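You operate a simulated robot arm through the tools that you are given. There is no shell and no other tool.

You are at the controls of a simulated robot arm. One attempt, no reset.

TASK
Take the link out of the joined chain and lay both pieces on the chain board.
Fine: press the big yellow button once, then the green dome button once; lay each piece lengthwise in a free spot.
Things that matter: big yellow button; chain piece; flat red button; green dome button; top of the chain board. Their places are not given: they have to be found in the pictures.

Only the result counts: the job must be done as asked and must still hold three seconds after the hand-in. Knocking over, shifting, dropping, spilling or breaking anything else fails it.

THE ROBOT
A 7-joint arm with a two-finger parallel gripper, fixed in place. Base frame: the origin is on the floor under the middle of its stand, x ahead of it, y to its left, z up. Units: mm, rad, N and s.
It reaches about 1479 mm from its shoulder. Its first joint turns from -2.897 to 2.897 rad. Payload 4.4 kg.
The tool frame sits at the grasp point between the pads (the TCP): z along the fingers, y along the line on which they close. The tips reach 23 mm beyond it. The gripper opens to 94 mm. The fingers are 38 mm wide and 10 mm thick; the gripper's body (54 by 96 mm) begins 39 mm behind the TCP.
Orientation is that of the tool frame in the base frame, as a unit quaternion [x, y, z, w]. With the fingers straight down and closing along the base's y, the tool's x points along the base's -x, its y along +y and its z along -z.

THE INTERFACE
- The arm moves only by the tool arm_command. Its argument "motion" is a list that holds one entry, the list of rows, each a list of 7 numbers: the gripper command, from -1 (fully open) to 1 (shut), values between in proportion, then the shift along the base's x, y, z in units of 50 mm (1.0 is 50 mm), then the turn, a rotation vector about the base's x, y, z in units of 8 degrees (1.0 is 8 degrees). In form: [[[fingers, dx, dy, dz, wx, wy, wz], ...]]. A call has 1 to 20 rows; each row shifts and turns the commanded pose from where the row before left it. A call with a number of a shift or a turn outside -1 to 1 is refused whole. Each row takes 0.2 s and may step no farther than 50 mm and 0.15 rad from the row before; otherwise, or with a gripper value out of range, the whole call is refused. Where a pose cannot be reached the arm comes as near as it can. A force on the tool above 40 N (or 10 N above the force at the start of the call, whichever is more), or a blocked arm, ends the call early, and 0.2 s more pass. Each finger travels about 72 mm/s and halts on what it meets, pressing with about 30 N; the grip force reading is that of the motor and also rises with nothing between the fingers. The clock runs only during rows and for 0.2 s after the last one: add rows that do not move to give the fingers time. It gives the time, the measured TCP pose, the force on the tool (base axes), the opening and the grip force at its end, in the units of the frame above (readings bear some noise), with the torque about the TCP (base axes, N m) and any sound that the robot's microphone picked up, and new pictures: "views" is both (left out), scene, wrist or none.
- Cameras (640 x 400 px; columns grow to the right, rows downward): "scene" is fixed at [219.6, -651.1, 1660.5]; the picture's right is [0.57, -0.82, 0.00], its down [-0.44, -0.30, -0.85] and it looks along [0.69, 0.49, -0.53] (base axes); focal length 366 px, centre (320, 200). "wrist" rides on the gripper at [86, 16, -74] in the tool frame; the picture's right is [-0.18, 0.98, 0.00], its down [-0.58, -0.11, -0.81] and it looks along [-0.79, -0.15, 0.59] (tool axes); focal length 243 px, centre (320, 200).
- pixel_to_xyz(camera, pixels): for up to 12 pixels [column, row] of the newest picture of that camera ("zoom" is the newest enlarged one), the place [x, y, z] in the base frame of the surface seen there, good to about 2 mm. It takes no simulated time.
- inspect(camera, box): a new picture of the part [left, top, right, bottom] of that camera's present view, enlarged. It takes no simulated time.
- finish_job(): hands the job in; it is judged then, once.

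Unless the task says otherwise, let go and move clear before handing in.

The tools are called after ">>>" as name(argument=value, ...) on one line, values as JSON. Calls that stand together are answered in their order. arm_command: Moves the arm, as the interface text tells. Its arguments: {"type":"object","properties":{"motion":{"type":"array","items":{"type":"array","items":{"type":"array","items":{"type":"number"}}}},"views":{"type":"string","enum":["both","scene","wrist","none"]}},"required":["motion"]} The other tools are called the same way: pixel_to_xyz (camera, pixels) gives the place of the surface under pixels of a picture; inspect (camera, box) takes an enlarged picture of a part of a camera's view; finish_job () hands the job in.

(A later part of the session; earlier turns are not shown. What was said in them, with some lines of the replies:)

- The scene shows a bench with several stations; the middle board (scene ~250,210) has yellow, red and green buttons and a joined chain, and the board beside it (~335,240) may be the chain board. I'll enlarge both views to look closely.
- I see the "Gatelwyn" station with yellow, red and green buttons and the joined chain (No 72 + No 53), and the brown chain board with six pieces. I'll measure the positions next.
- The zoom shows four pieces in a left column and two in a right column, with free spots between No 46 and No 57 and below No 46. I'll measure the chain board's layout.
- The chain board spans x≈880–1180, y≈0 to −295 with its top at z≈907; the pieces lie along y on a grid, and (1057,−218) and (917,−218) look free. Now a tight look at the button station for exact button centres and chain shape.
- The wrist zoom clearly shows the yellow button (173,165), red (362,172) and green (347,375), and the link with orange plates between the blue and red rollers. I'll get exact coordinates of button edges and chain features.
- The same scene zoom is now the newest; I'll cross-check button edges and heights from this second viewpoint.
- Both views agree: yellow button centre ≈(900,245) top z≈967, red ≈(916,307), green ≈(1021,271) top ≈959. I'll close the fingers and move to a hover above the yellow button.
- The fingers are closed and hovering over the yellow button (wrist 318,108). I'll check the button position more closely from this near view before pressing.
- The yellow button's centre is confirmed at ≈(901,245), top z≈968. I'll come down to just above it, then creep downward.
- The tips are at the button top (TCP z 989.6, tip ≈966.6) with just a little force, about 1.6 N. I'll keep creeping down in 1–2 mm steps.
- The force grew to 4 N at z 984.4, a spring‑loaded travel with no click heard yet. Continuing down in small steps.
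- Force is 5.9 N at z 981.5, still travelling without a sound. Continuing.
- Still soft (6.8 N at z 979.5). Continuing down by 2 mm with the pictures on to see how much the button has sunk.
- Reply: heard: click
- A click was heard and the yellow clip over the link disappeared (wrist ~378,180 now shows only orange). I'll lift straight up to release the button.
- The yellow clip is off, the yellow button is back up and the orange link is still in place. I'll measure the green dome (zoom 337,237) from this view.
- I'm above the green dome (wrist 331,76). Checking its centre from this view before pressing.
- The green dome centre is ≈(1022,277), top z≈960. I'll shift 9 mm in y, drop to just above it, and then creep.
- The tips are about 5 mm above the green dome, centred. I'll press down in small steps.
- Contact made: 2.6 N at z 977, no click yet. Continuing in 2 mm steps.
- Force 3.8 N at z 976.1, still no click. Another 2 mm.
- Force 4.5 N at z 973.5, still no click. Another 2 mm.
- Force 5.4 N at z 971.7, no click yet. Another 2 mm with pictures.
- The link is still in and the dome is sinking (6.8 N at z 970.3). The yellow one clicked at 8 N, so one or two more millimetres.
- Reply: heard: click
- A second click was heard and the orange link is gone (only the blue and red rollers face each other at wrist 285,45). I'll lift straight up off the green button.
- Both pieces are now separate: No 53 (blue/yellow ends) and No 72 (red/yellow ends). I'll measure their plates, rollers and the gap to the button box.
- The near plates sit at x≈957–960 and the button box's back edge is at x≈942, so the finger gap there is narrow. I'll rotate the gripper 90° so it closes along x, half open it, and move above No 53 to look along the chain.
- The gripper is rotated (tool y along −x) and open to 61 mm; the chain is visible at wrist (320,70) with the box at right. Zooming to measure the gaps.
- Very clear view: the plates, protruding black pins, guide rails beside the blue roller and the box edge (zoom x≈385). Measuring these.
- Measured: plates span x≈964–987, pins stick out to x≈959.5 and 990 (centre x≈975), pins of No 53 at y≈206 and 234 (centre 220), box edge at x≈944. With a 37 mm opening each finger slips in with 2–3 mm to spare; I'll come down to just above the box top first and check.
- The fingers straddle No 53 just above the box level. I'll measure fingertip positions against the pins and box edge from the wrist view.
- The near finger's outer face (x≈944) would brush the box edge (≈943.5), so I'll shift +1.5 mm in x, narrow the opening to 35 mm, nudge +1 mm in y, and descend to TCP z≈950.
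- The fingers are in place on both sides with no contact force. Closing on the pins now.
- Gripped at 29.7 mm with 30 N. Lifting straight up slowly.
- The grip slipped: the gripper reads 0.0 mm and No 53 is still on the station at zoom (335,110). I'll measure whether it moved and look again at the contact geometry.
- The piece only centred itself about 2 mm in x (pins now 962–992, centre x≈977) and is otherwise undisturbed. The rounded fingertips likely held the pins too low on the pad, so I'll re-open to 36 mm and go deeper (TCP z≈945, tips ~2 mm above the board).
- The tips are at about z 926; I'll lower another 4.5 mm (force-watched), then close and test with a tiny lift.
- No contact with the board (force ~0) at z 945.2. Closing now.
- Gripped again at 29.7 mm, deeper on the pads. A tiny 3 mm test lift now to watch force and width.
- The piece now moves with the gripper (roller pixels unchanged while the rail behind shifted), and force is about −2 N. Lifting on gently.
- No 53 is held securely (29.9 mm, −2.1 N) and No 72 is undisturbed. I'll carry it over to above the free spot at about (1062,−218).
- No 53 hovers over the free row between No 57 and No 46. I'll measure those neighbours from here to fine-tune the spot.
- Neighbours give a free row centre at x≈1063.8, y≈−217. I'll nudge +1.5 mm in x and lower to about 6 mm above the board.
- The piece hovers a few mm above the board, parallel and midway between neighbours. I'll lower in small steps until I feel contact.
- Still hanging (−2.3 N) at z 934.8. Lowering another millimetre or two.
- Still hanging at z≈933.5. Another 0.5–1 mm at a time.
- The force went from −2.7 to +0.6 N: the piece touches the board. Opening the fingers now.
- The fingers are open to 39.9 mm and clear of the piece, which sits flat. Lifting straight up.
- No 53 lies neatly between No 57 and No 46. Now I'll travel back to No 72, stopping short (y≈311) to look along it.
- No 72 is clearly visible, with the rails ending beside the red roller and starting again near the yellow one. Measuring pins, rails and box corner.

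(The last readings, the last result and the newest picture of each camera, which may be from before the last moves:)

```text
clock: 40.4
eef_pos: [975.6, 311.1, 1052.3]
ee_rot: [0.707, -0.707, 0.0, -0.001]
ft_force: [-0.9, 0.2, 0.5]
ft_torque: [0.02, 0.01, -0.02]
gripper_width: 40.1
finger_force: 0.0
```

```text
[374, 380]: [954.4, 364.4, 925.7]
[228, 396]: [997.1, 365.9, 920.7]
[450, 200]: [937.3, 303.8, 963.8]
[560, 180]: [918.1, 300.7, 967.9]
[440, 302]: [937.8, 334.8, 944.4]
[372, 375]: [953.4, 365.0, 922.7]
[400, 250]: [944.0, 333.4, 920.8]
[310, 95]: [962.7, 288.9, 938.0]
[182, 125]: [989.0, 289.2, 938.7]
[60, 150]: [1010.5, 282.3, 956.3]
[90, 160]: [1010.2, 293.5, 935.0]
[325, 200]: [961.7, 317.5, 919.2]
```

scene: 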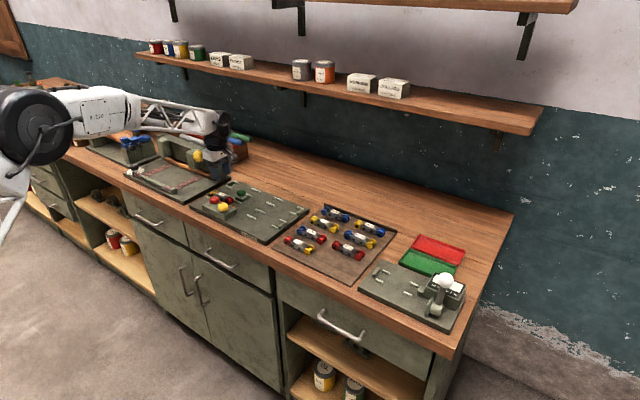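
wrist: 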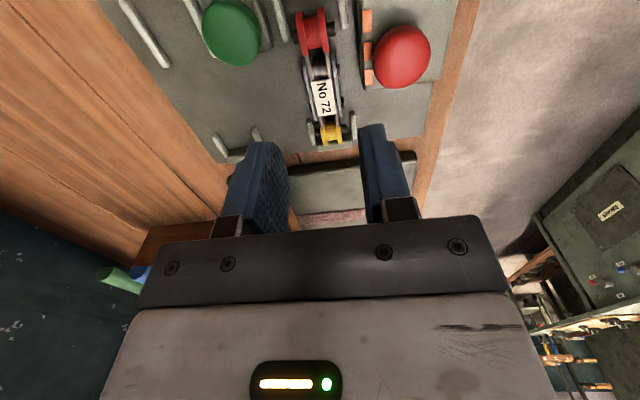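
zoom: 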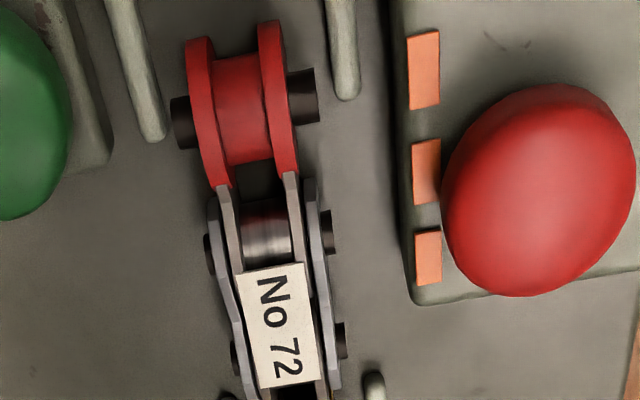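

No 72: pins at x 960.5–990 (centre 975.5), y centre ≈331; rails end at y≈293 and start at y≈364, so 38 mm fingers fit between. Descending to just above the box level first.

>>> arm_command(motion=[[[0.23, 0.008, 0.394, -0.3, 0, 0, 0], [0.23, 0, 0, -0.7, 0, 0, 0], [0.23, 0, 0, -0.5, 0, 0, 0], [0.23, 0, 0, -0.03, 0, 0, 0], [0.23, 0, 0, 0, 0, 0, 0], [0.23, 0, 0, 0, 0, 0, 0]]])

>>> inspect(camera="wrist", box=[216, 40, 408, 160])

```text
clock: 41.8
eef_pos: [974.3, 329.2, 975.7]
ee_rot: [0.707, -0.707, 0.0, 0.0]
ft_force: [0.7, -0.2, 0.3]
ft_torque: [0.0, -0.03, 0.01]
gripper_width: 36.2
finger_force: 0.1
```

scene: 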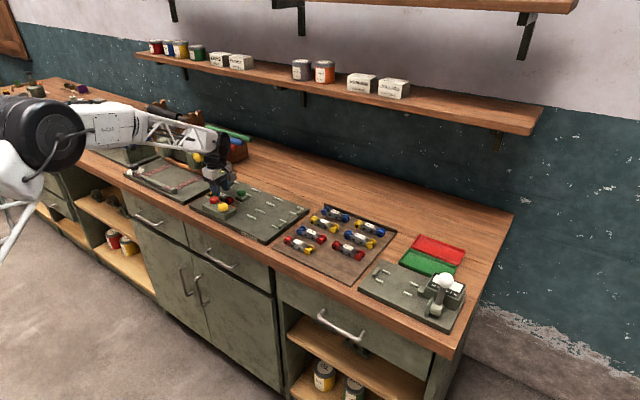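
wrist: 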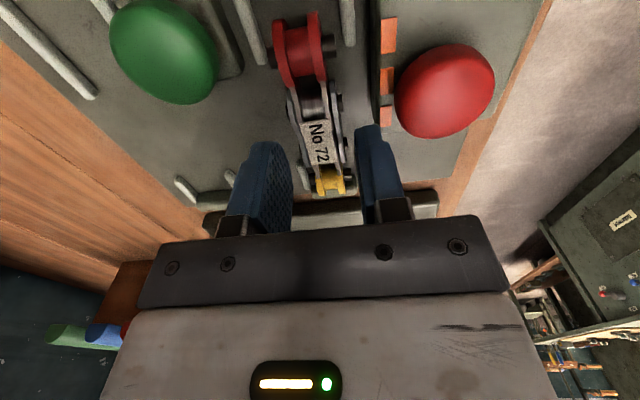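

```text
3.33 times, centred on (312, 100) of wrist
```

zoom: 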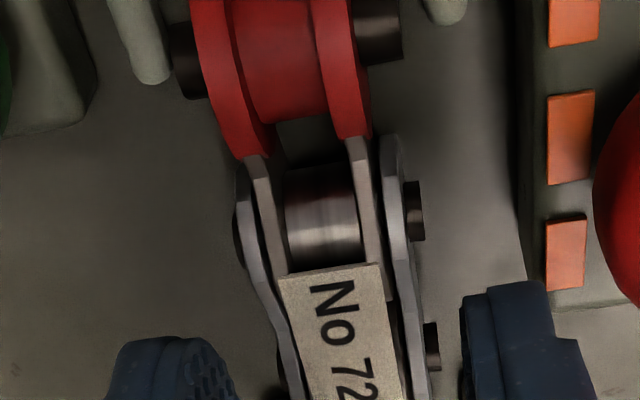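

>>> pixel_to_xyz(camera="zoom", pixels=[[467, 310], [500, 288], [545, 290], [575, 350], [185, 345], [130, 345], [215, 365], [420, 210], [433, 345], [240, 240], [535, 240], [345, 320]])

```text
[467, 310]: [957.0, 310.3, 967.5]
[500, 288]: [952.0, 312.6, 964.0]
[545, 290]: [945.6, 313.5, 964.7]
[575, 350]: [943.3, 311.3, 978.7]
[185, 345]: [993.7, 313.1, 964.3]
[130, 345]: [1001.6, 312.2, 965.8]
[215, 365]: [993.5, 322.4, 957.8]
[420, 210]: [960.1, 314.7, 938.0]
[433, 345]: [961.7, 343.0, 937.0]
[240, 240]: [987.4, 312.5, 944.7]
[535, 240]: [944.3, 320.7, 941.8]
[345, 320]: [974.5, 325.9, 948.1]
```

The near finger outer face (≈945.6) is close to the box edge (≈944), so I'll narrow to 35 mm and shift +1 mm in x, then descend to TCP z≈945.5 gently.

>>> arm_command(motion=[[[0.257, 0.02, 0.006, 0, 0, 0, 0], [0.257, 0, 0, 0, 0, 0, 0], [0.257, 0, 0, -0.2, 0, 0, 0], [0.257, 0, 0, -0.2, 0, 0, 0], [0.257, 0, 0, -0.15, 0, 0, 0], [0.257, 0, 0, -0.06, 0, 0, 0], [0.257, 0, 0, 0, 0, 0, 0]]])

>>> inspect(camera="wrist", box=[216, 60, 408, 180])

>>> inspect(camera="scene", box=[190, 160, 270, 220])

```text
clock: 43.4
eef_pos: [976.1, 331.9, 947.0]
ee_rot: [-0.707, 0.707, 0.0, 0.0]
ft_force: [-1.0, 0.0, 0.5]
ft_torque: [0.0, -0.01, -0.02]
gripper_width: 34.8
finger_force: 0.2
```

scene: 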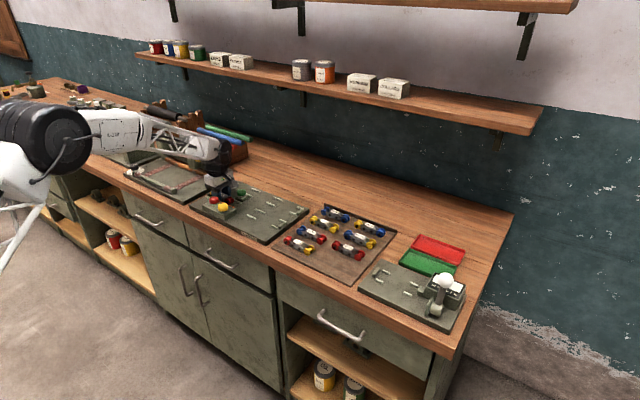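
wrist: 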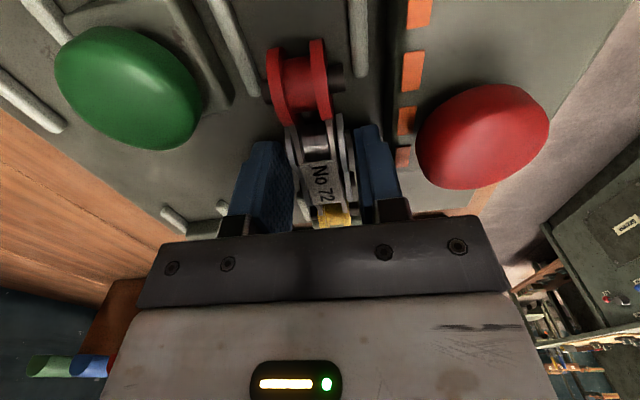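

```text
3.33 times, centred on (312, 120) of wrist
```

zoom: 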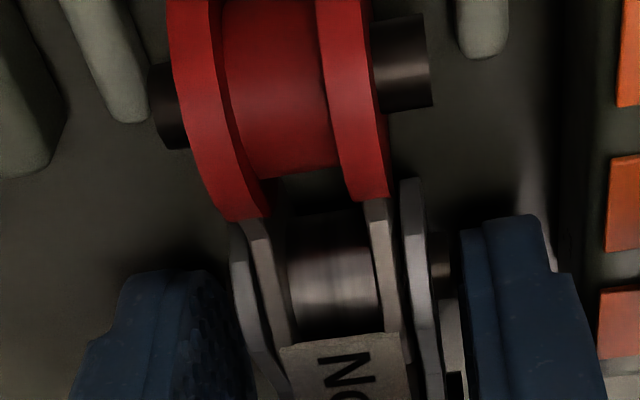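

```text
6.67 times, centred on (230, 190) of scene
```

zoom: 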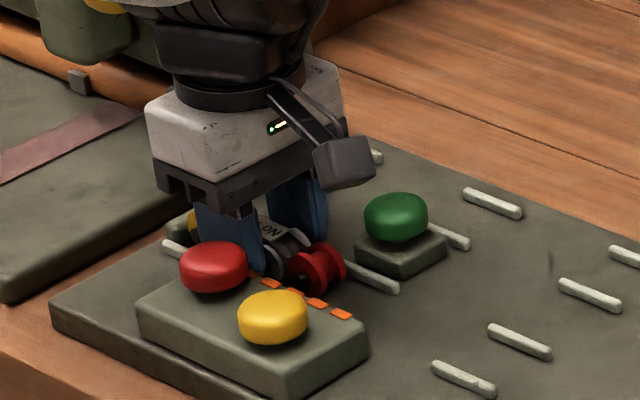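

The fingers straddle No 72 with no contact force and clear of the box and red button. Closing now.

>>> arm_command(motion=[[[0.257, 0, 0, -0.01, 0, 0, 0], [0.36, 0, 0, 0, 0, 0, 0], [1, 0, 0, 0, 0, 0, 0], [1, 0, 0, 0, 0, 0, 0], [1, 0, 0, 0, 0, 0, 0], [1, 0, 0, 0, 0, 0, 0]]], views="none")

```text
clock: 44.8
eef_pos: [977.3, 330.7, 944.9]
ee_rot: [-0.707, 0.707, 0.001, 0.0]
ft_force: [0.7, 0.0, 0.2]
ft_torque: [0.01, -0.05, 0.02]
gripper_width: 29.8
finger_force: 30.3
```

Gripped at 29.8 mm with 30 N at z 944.9. A tiny test lift first.

>>> arm_command(motion=[[[1, 0, 0, 0.03, 0, 0, 0], [1, 0, 0, 0.03, 0, 0, 0], [1, 0, 0, 0.04, 0, 0, 0], [1, 0, 0, 0, 0, 0, 0]]], views="wrist")

>>> inspect(camera="wrist", box=[216, 60, 408, 180])

```text
clock: 45.8
eef_pos: [976.4, 330.9, 949.8]
ee_rot: [-0.707, 0.707, 0.0, 0.0]
ft_force: [0.6, -0.1, -2.4]
ft_torque: [-0.01, -0.01, 0.01]
gripper_width: 29.5
finger_force: 29.6
```

wrist: 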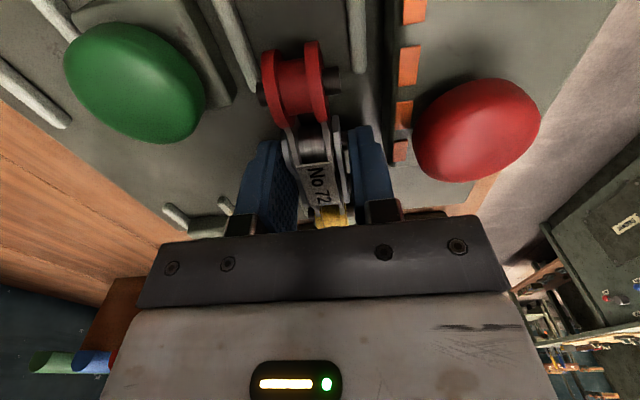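

```text
3.33 times, centred on (312, 120) of wrist
```

zoom: 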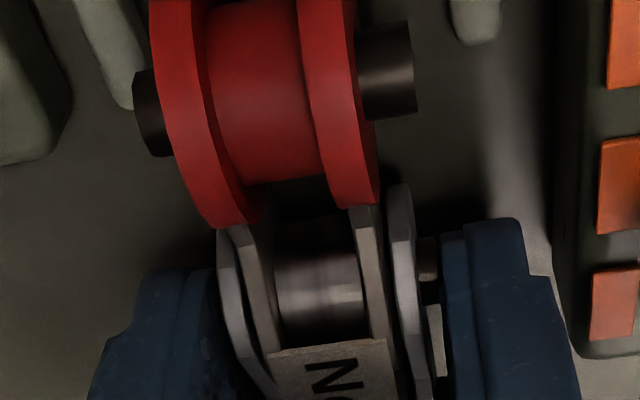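

No 72 hangs in the grip (−2.4 N, 29.5 mm). Lifting on gently.

>>> arm_command(motion=[[[1, 0, 0, 0.06, 0, 0, 0], [1, 0, 0, 0.1, 0, 0, 0], [1, 0, 0, 0.15, 0, 0, 0], [1, 0, 0, 0.2, 0, 0, 0], [1, 0, 0, 0.25, 0, 0, 0], [1, 0, 0, 0.25, 0, 0, 0], [1, 0, 0, 0.25, 0, 0, 0], [1, 0, 0, 0.2, 0, 0, 0], [1, 0, 0, 0.1, 0, 0, 0], [1, 0, 0, 0, 0, 0, 0]]])

>>> inspect(camera="scene", box=[190, 145, 270, 220])

```text
clock: 48.0
eef_pos: [976.3, 329.6, 1027.3]
ee_rot: [-0.707, 0.707, 0.0, 0.0]
ft_force: [0.3, 0.0, -2.4]
ft_torque: [0.02, 0.02, -0.01]
gripper_width: 29.6
finger_force: 30.0
```

scene: 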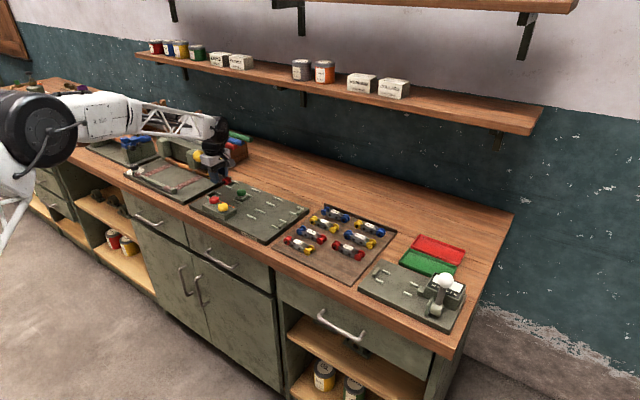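
wrist: 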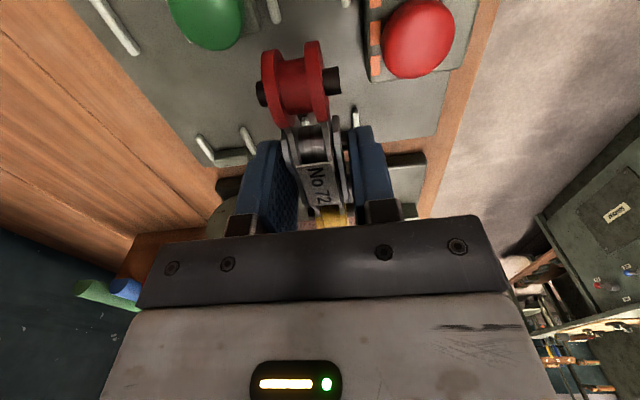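

```text
5.33 times, centred on (230, 182) of scene
```

zoom: 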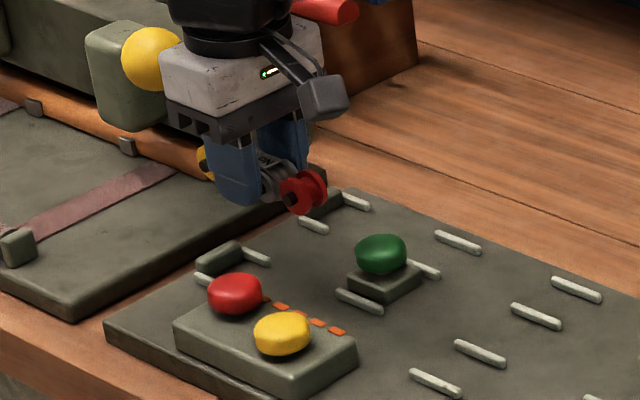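

No 72 is up and clear of the station. I'll carry it over to above the free near-right spot at about (924,−218).

>>> arm_command(motion=[[[1, 0, -0.2, 0, 0, 0, 0], [1, 0, -0.4, 0, 0, 0, 0], [1, -0.0747, -0.6, 0, 0, 0, 0], [1, -0.0747, -0.72, 0, 0, 0, 0], [1, -0.0747, -0.72, 0, 0, 0, 0], [1, -0.0747, -0.72, 0, 0, 0, 0], [1, -0.0747, -0.72, 0, 0, 0, 0], [1, -0.0747, -0.72, 0, 0, 0, 0], [1, -0.0747, -0.72, 0, 0, 0, 0], [1, -0.0747, -0.72, 0, 0, 0, 0], [1, -0.0747, -0.72, 0, 0, 0, 0], [1, -0.0747, -0.72, 0, 0, 0, 0], [1, -0.0747, -0.72, 0, 0, 0, 0], [1, -0.0747, -0.72, 0, 0, 0, 0], [1, -0.0747, -0.72, 0, 0, 0, 0], [1, -0.0747, -0.72, 0, 0, 0, 0], [1, 0, -0.3, 0, 0, 0, 0], [1, 0, -0.1, 0, 0, 0, 0], [1, 0, 0, 0, 0, 0, 0], [1, 0, 0, 0, 0, 0, 0]]])

>>> inspect(camera="scene", box=[270, 185, 414, 275])

>>> inspect(camera="wrist", box=[120, 0, 504, 240])

```text
clock: 52.2
eef_pos: [924.9, -214.8, 1028.2]
ee_rot: [0.707, -0.707, 0.0, 0.0]
ft_force: [-0.6, 0.2, -2.7]
ft_torque: [-0.02, -0.02, 0.01]
gripper_width: 29.5
finger_force: 29.6
```

scene: 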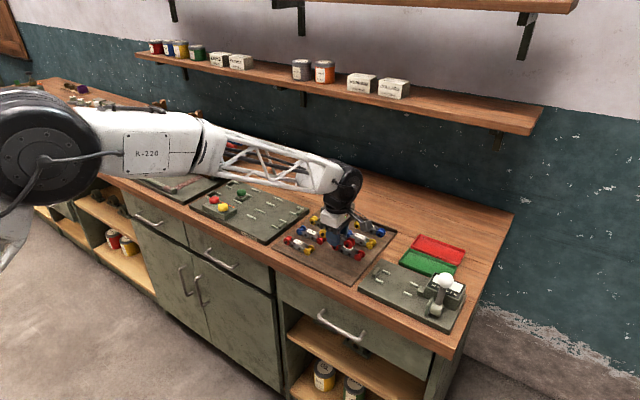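
wrist: 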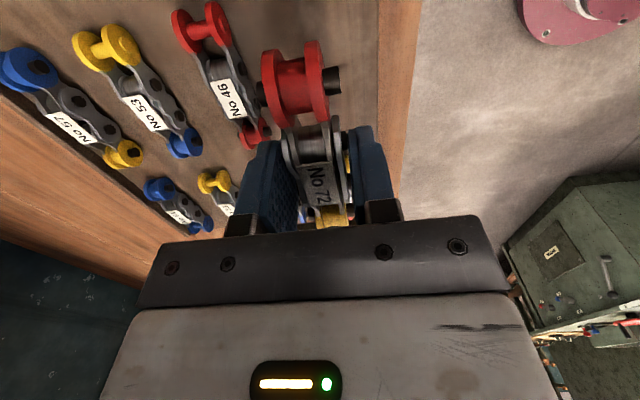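

```text
4.44 times, centred on (342, 230) of scene
```

zoom: 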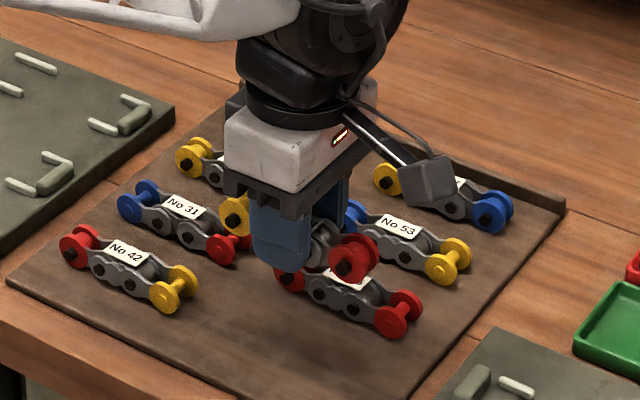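

```text
1.67 times, centred on (312, 120) of wrist
```

zoom: 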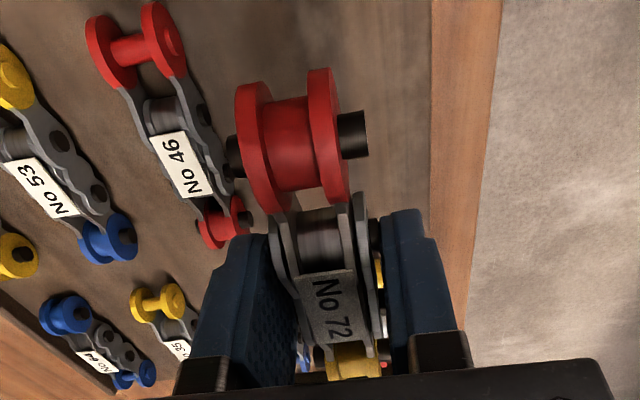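

>>> pixel_to_xyz(camera="zoom", pixels=[[180, 165], [40, 190], [325, 305], [345, 310], [429, 100], [429, 180], [205, 115], [226, 170], [410, 60], [400, 150], [295, 140], [130, 45]])

```text
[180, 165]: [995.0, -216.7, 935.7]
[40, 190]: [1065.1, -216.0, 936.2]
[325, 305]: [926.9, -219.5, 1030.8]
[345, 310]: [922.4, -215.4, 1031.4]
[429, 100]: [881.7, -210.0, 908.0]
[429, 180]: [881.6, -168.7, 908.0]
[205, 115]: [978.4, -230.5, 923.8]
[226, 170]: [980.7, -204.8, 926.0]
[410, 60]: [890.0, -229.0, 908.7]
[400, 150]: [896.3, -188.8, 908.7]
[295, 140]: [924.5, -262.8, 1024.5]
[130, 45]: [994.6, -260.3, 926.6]
```

No 46 (x≈995) and No 53 (x≈1065) imply the free row centre at x≈925; the held No 72 is at ≈(925,−217). Lowering to about 6 mm above the board.

>>> arm_command(motion=[[[1, 0, 0, -0.3, 0, 0, 0], [1, 0, 0, -0.5, 0, 0, 0], [1, 0, 0, -0.5, 0, 0, 0], [1, 0, 0, -0.3, 0, 0, 0], [1, 0, 0, -0.2, 0, 0, 0], [1, 0, 0, 0, 0, 0, 0], [1, 0, 0, 0, 0, 0, 0]]])

>>> inspect(camera="scene", box=[290, 205, 402, 275])

>>> inspect(camera="wrist", box=[120, 0, 504, 240])

```text
clock: 53.8
eef_pos: [925.1, -217.7, 937.3]
ee_rot: [0.707, -0.707, 0.0, 0.0]
ft_force: [0.4, 0.1, -1.7]
ft_torque: [0.01, 0.0, -0.03]
gripper_width: 29.4
finger_force: 29.7
```

scene: 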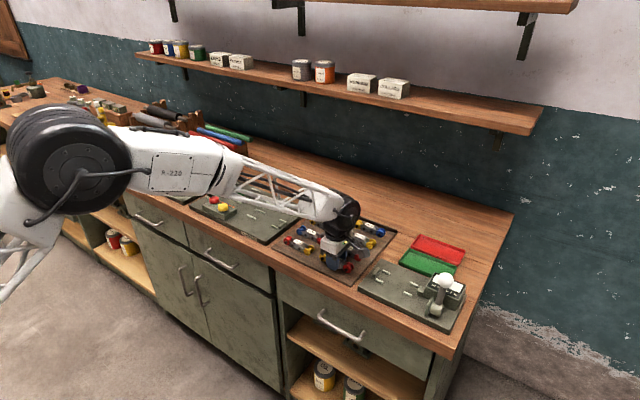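
wrist: 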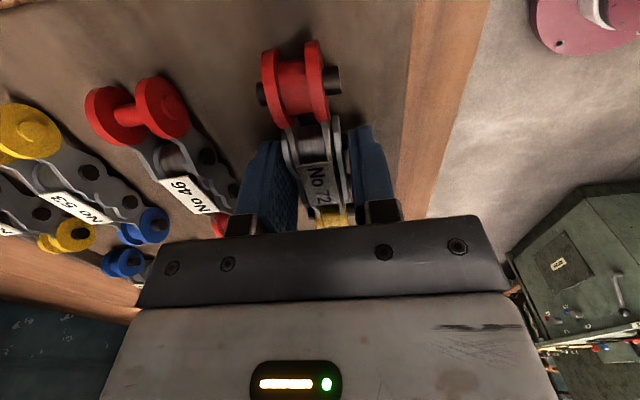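

```text
5.71 times, centred on (346, 240) of scene
```

zoom: 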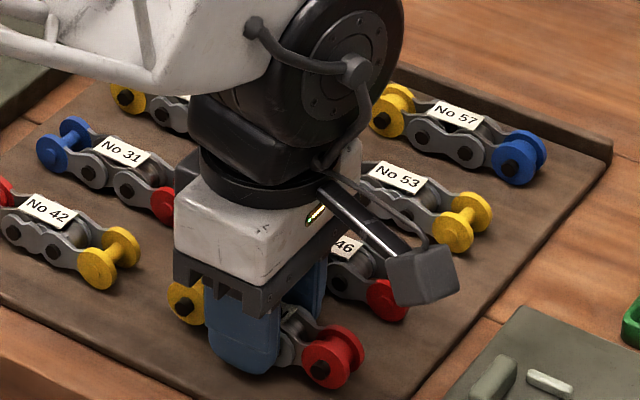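

```text
1.67 times, centred on (312, 120) of wrist
```

zoom: 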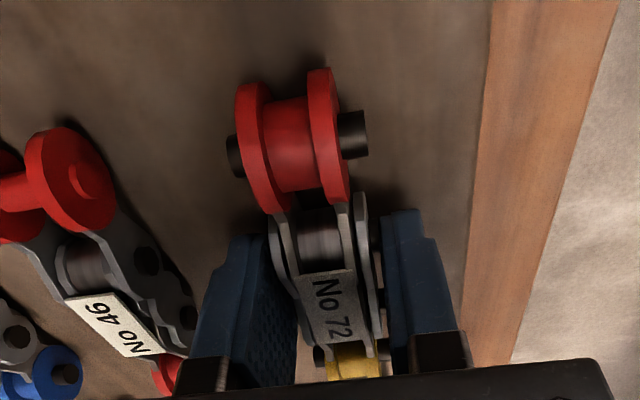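

No 72 is level and a few mm above the board. Lowering by 4 mm, then watching for contact.

>>> arm_command(motion=[[[1, 0, 0, -0.04, 0, 0, 0], [1, 0, 0, -0.04, 0, 0, 0], [1, 0, 0, 0, 0, 0, 0]]], views="none")

```text
clock: 54.6
eef_pos: [924.9, -216.8, 934.5]
ee_rot: [0.707, -0.707, 0.001, 0.0]
ft_force: [0.7, -0.9, -1.5]
ft_torque: [-0.01, 0.02, 0.03]
gripper_width: 29.5
finger_force: 30.1
```

Still hanging (−1.5 N) at z 934.5. Down another 1 mm.

>>> arm_command(motion=[[[1, 0, 0, -0.02, 0, 0, 0], [1, 0, 0, 0, 0, 0, 0]]], views="none")

```text
clock: 55.2
eef_pos: [924.3, -216.7, 932.0]
ee_rot: [-0.707, 0.707, 0.001, 0.0]
ft_force: [-0.1, -4.0, 5.5]
ft_torque: [0.17, 0.06, 0.01]
gripper_width: 29.7
finger_force: 29.8
```

Contact made (+5.5 N). I'll ease up a fraction and open the fingers.

>>> arm_command(motion=[[[1, 0, 0, 0.008, 0, 0, 0], [0.3, 0, 0, 0, 0, 0, 0], [0.2, 0, 0, 0, 0, 0, 0], [0.15, 0, 0, 0, 0, 0, 0], [0.15, 0, 0, 0, 0, 0, 0]]], views="wrist")

>>> inspect(camera="wrist", box=[168, 0, 488, 200])

```text
clock: 56.4
eef_pos: [924.5, -216.7, 933.6]
ee_rot: [-0.707, 0.707, 0.001, 0.0]
ft_force: [0.2, 0.4, 0.1]
ft_torque: [0.02, -0.03, 0.0]
gripper_width: 40.2
finger_force: 0.0
```

wrist: 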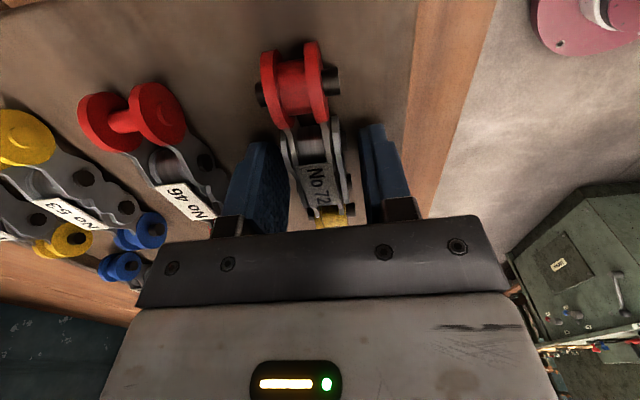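

```text
2.00 times, centred on (328, 100) of wrist
```

zoom: 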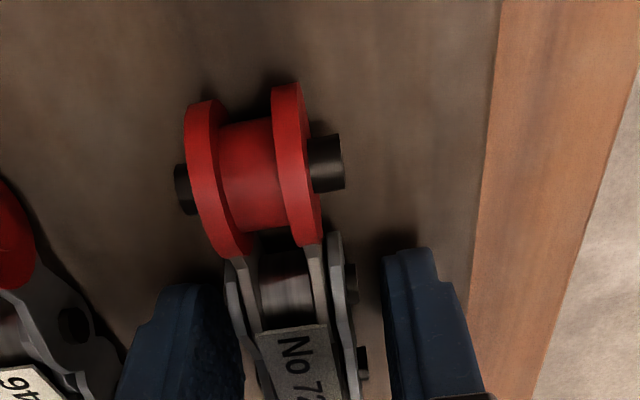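

The fingers are open and clear; No 72 rests flat. Lifting straight up and backing away.

>>> arm_command(motion=[[[0.15, 0, 0, 0.1, 0, 0, 0], [0.15, 0, 0, 0.3, 0, 0, 0], [0.15, 0, 0, 0.6, 0, 0, 0], [0.15, 0, 0, 0.8, 0, 0, 0], [0.15, 0, 0, 0.9, 0, 0, 0], [0.15, 0, 0, 0.9, 0, 0, 0], [0.15, -0.5, 0, 0.7, 0, 0, 0], [0.15, -0.7, 0, 0.5, 0, 0, 0], [0.15, -0.8, 0, 0.3, 0, 0, 0], [0.15, 0, 0, 0, 0, 0, 0]]])

>>> inspect(camera="scene", box=[270, 190, 414, 280])

>>> inspect(camera="scene", box=[184, 165, 320, 250])

```text
clock: 58.6
eef_pos: [824.4, -216.8, 1189.1]
ee_rot: [-0.707, 0.707, 0.0, -0.001]
ft_force: [0.9, -0.2, -0.3]
ft_torque: [0.01, -0.01, 0.01]
gripper_width: 40.0
finger_force: 0.0
```

scene: 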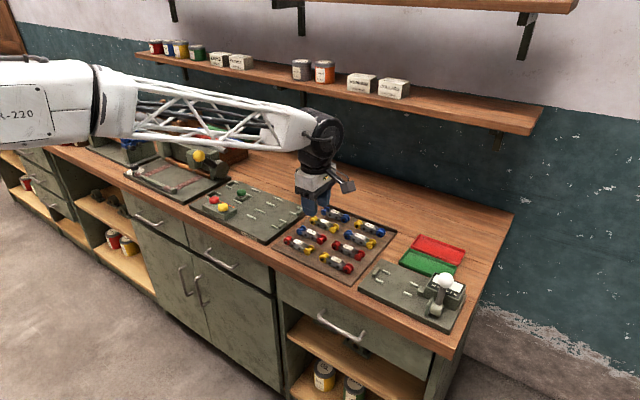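
wrist: 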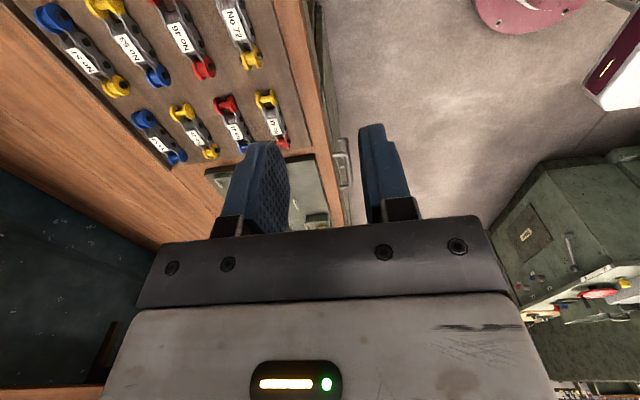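

```text
4.44 times, centred on (342, 235) of scene
```

zoom: 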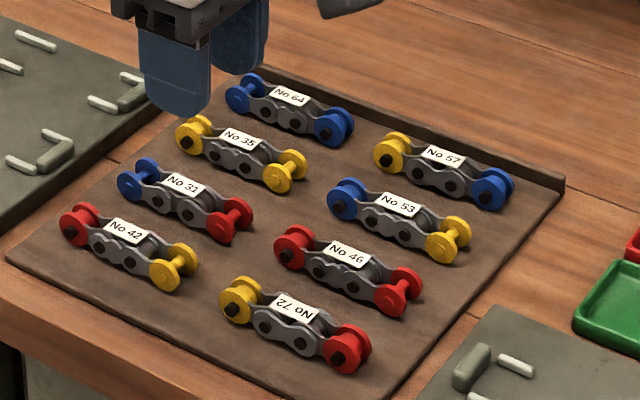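

```text
4.71 times, centred on (252, 208) of scene
```

zoom: 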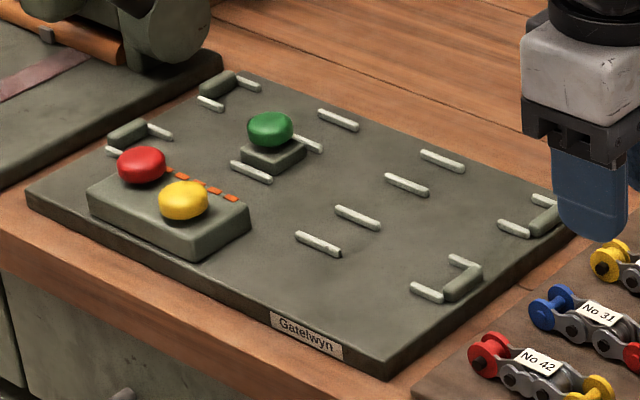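

Both pieces lie flat and lengthwise in the two free spots (No 53 at zoom 400,205 and No 72 at 295,310), the neighbours and station are undisturbed, and the arm is clear. Handing in.

>>> finish_job()

```text
The job is handed in.
```

The link is out of the chain, and both pieces lie lengthwise in free spots on the chain board. The job is handed in; I haven't seen a verdict.

- **Buttons:** I pressed the big yellow button once, then the green dome button once. Each press gave one click. The yellow clip came off first, then the orange link. I did not touch the flat red button.
- **No 53:** it lies flat between No 57 and No 46. On the first attempt it slipped out of the grip as I lifted. That only shifted it about 2 mm on the button station, and the second grip, lower on the fingers, held.
- **No 72:** it lies flat in the free spot next to No 46, at the front edge of the board.

The last pictures show the other six pieces and the button station undisturbed. The gripper was open and clear of everything when I handed in.
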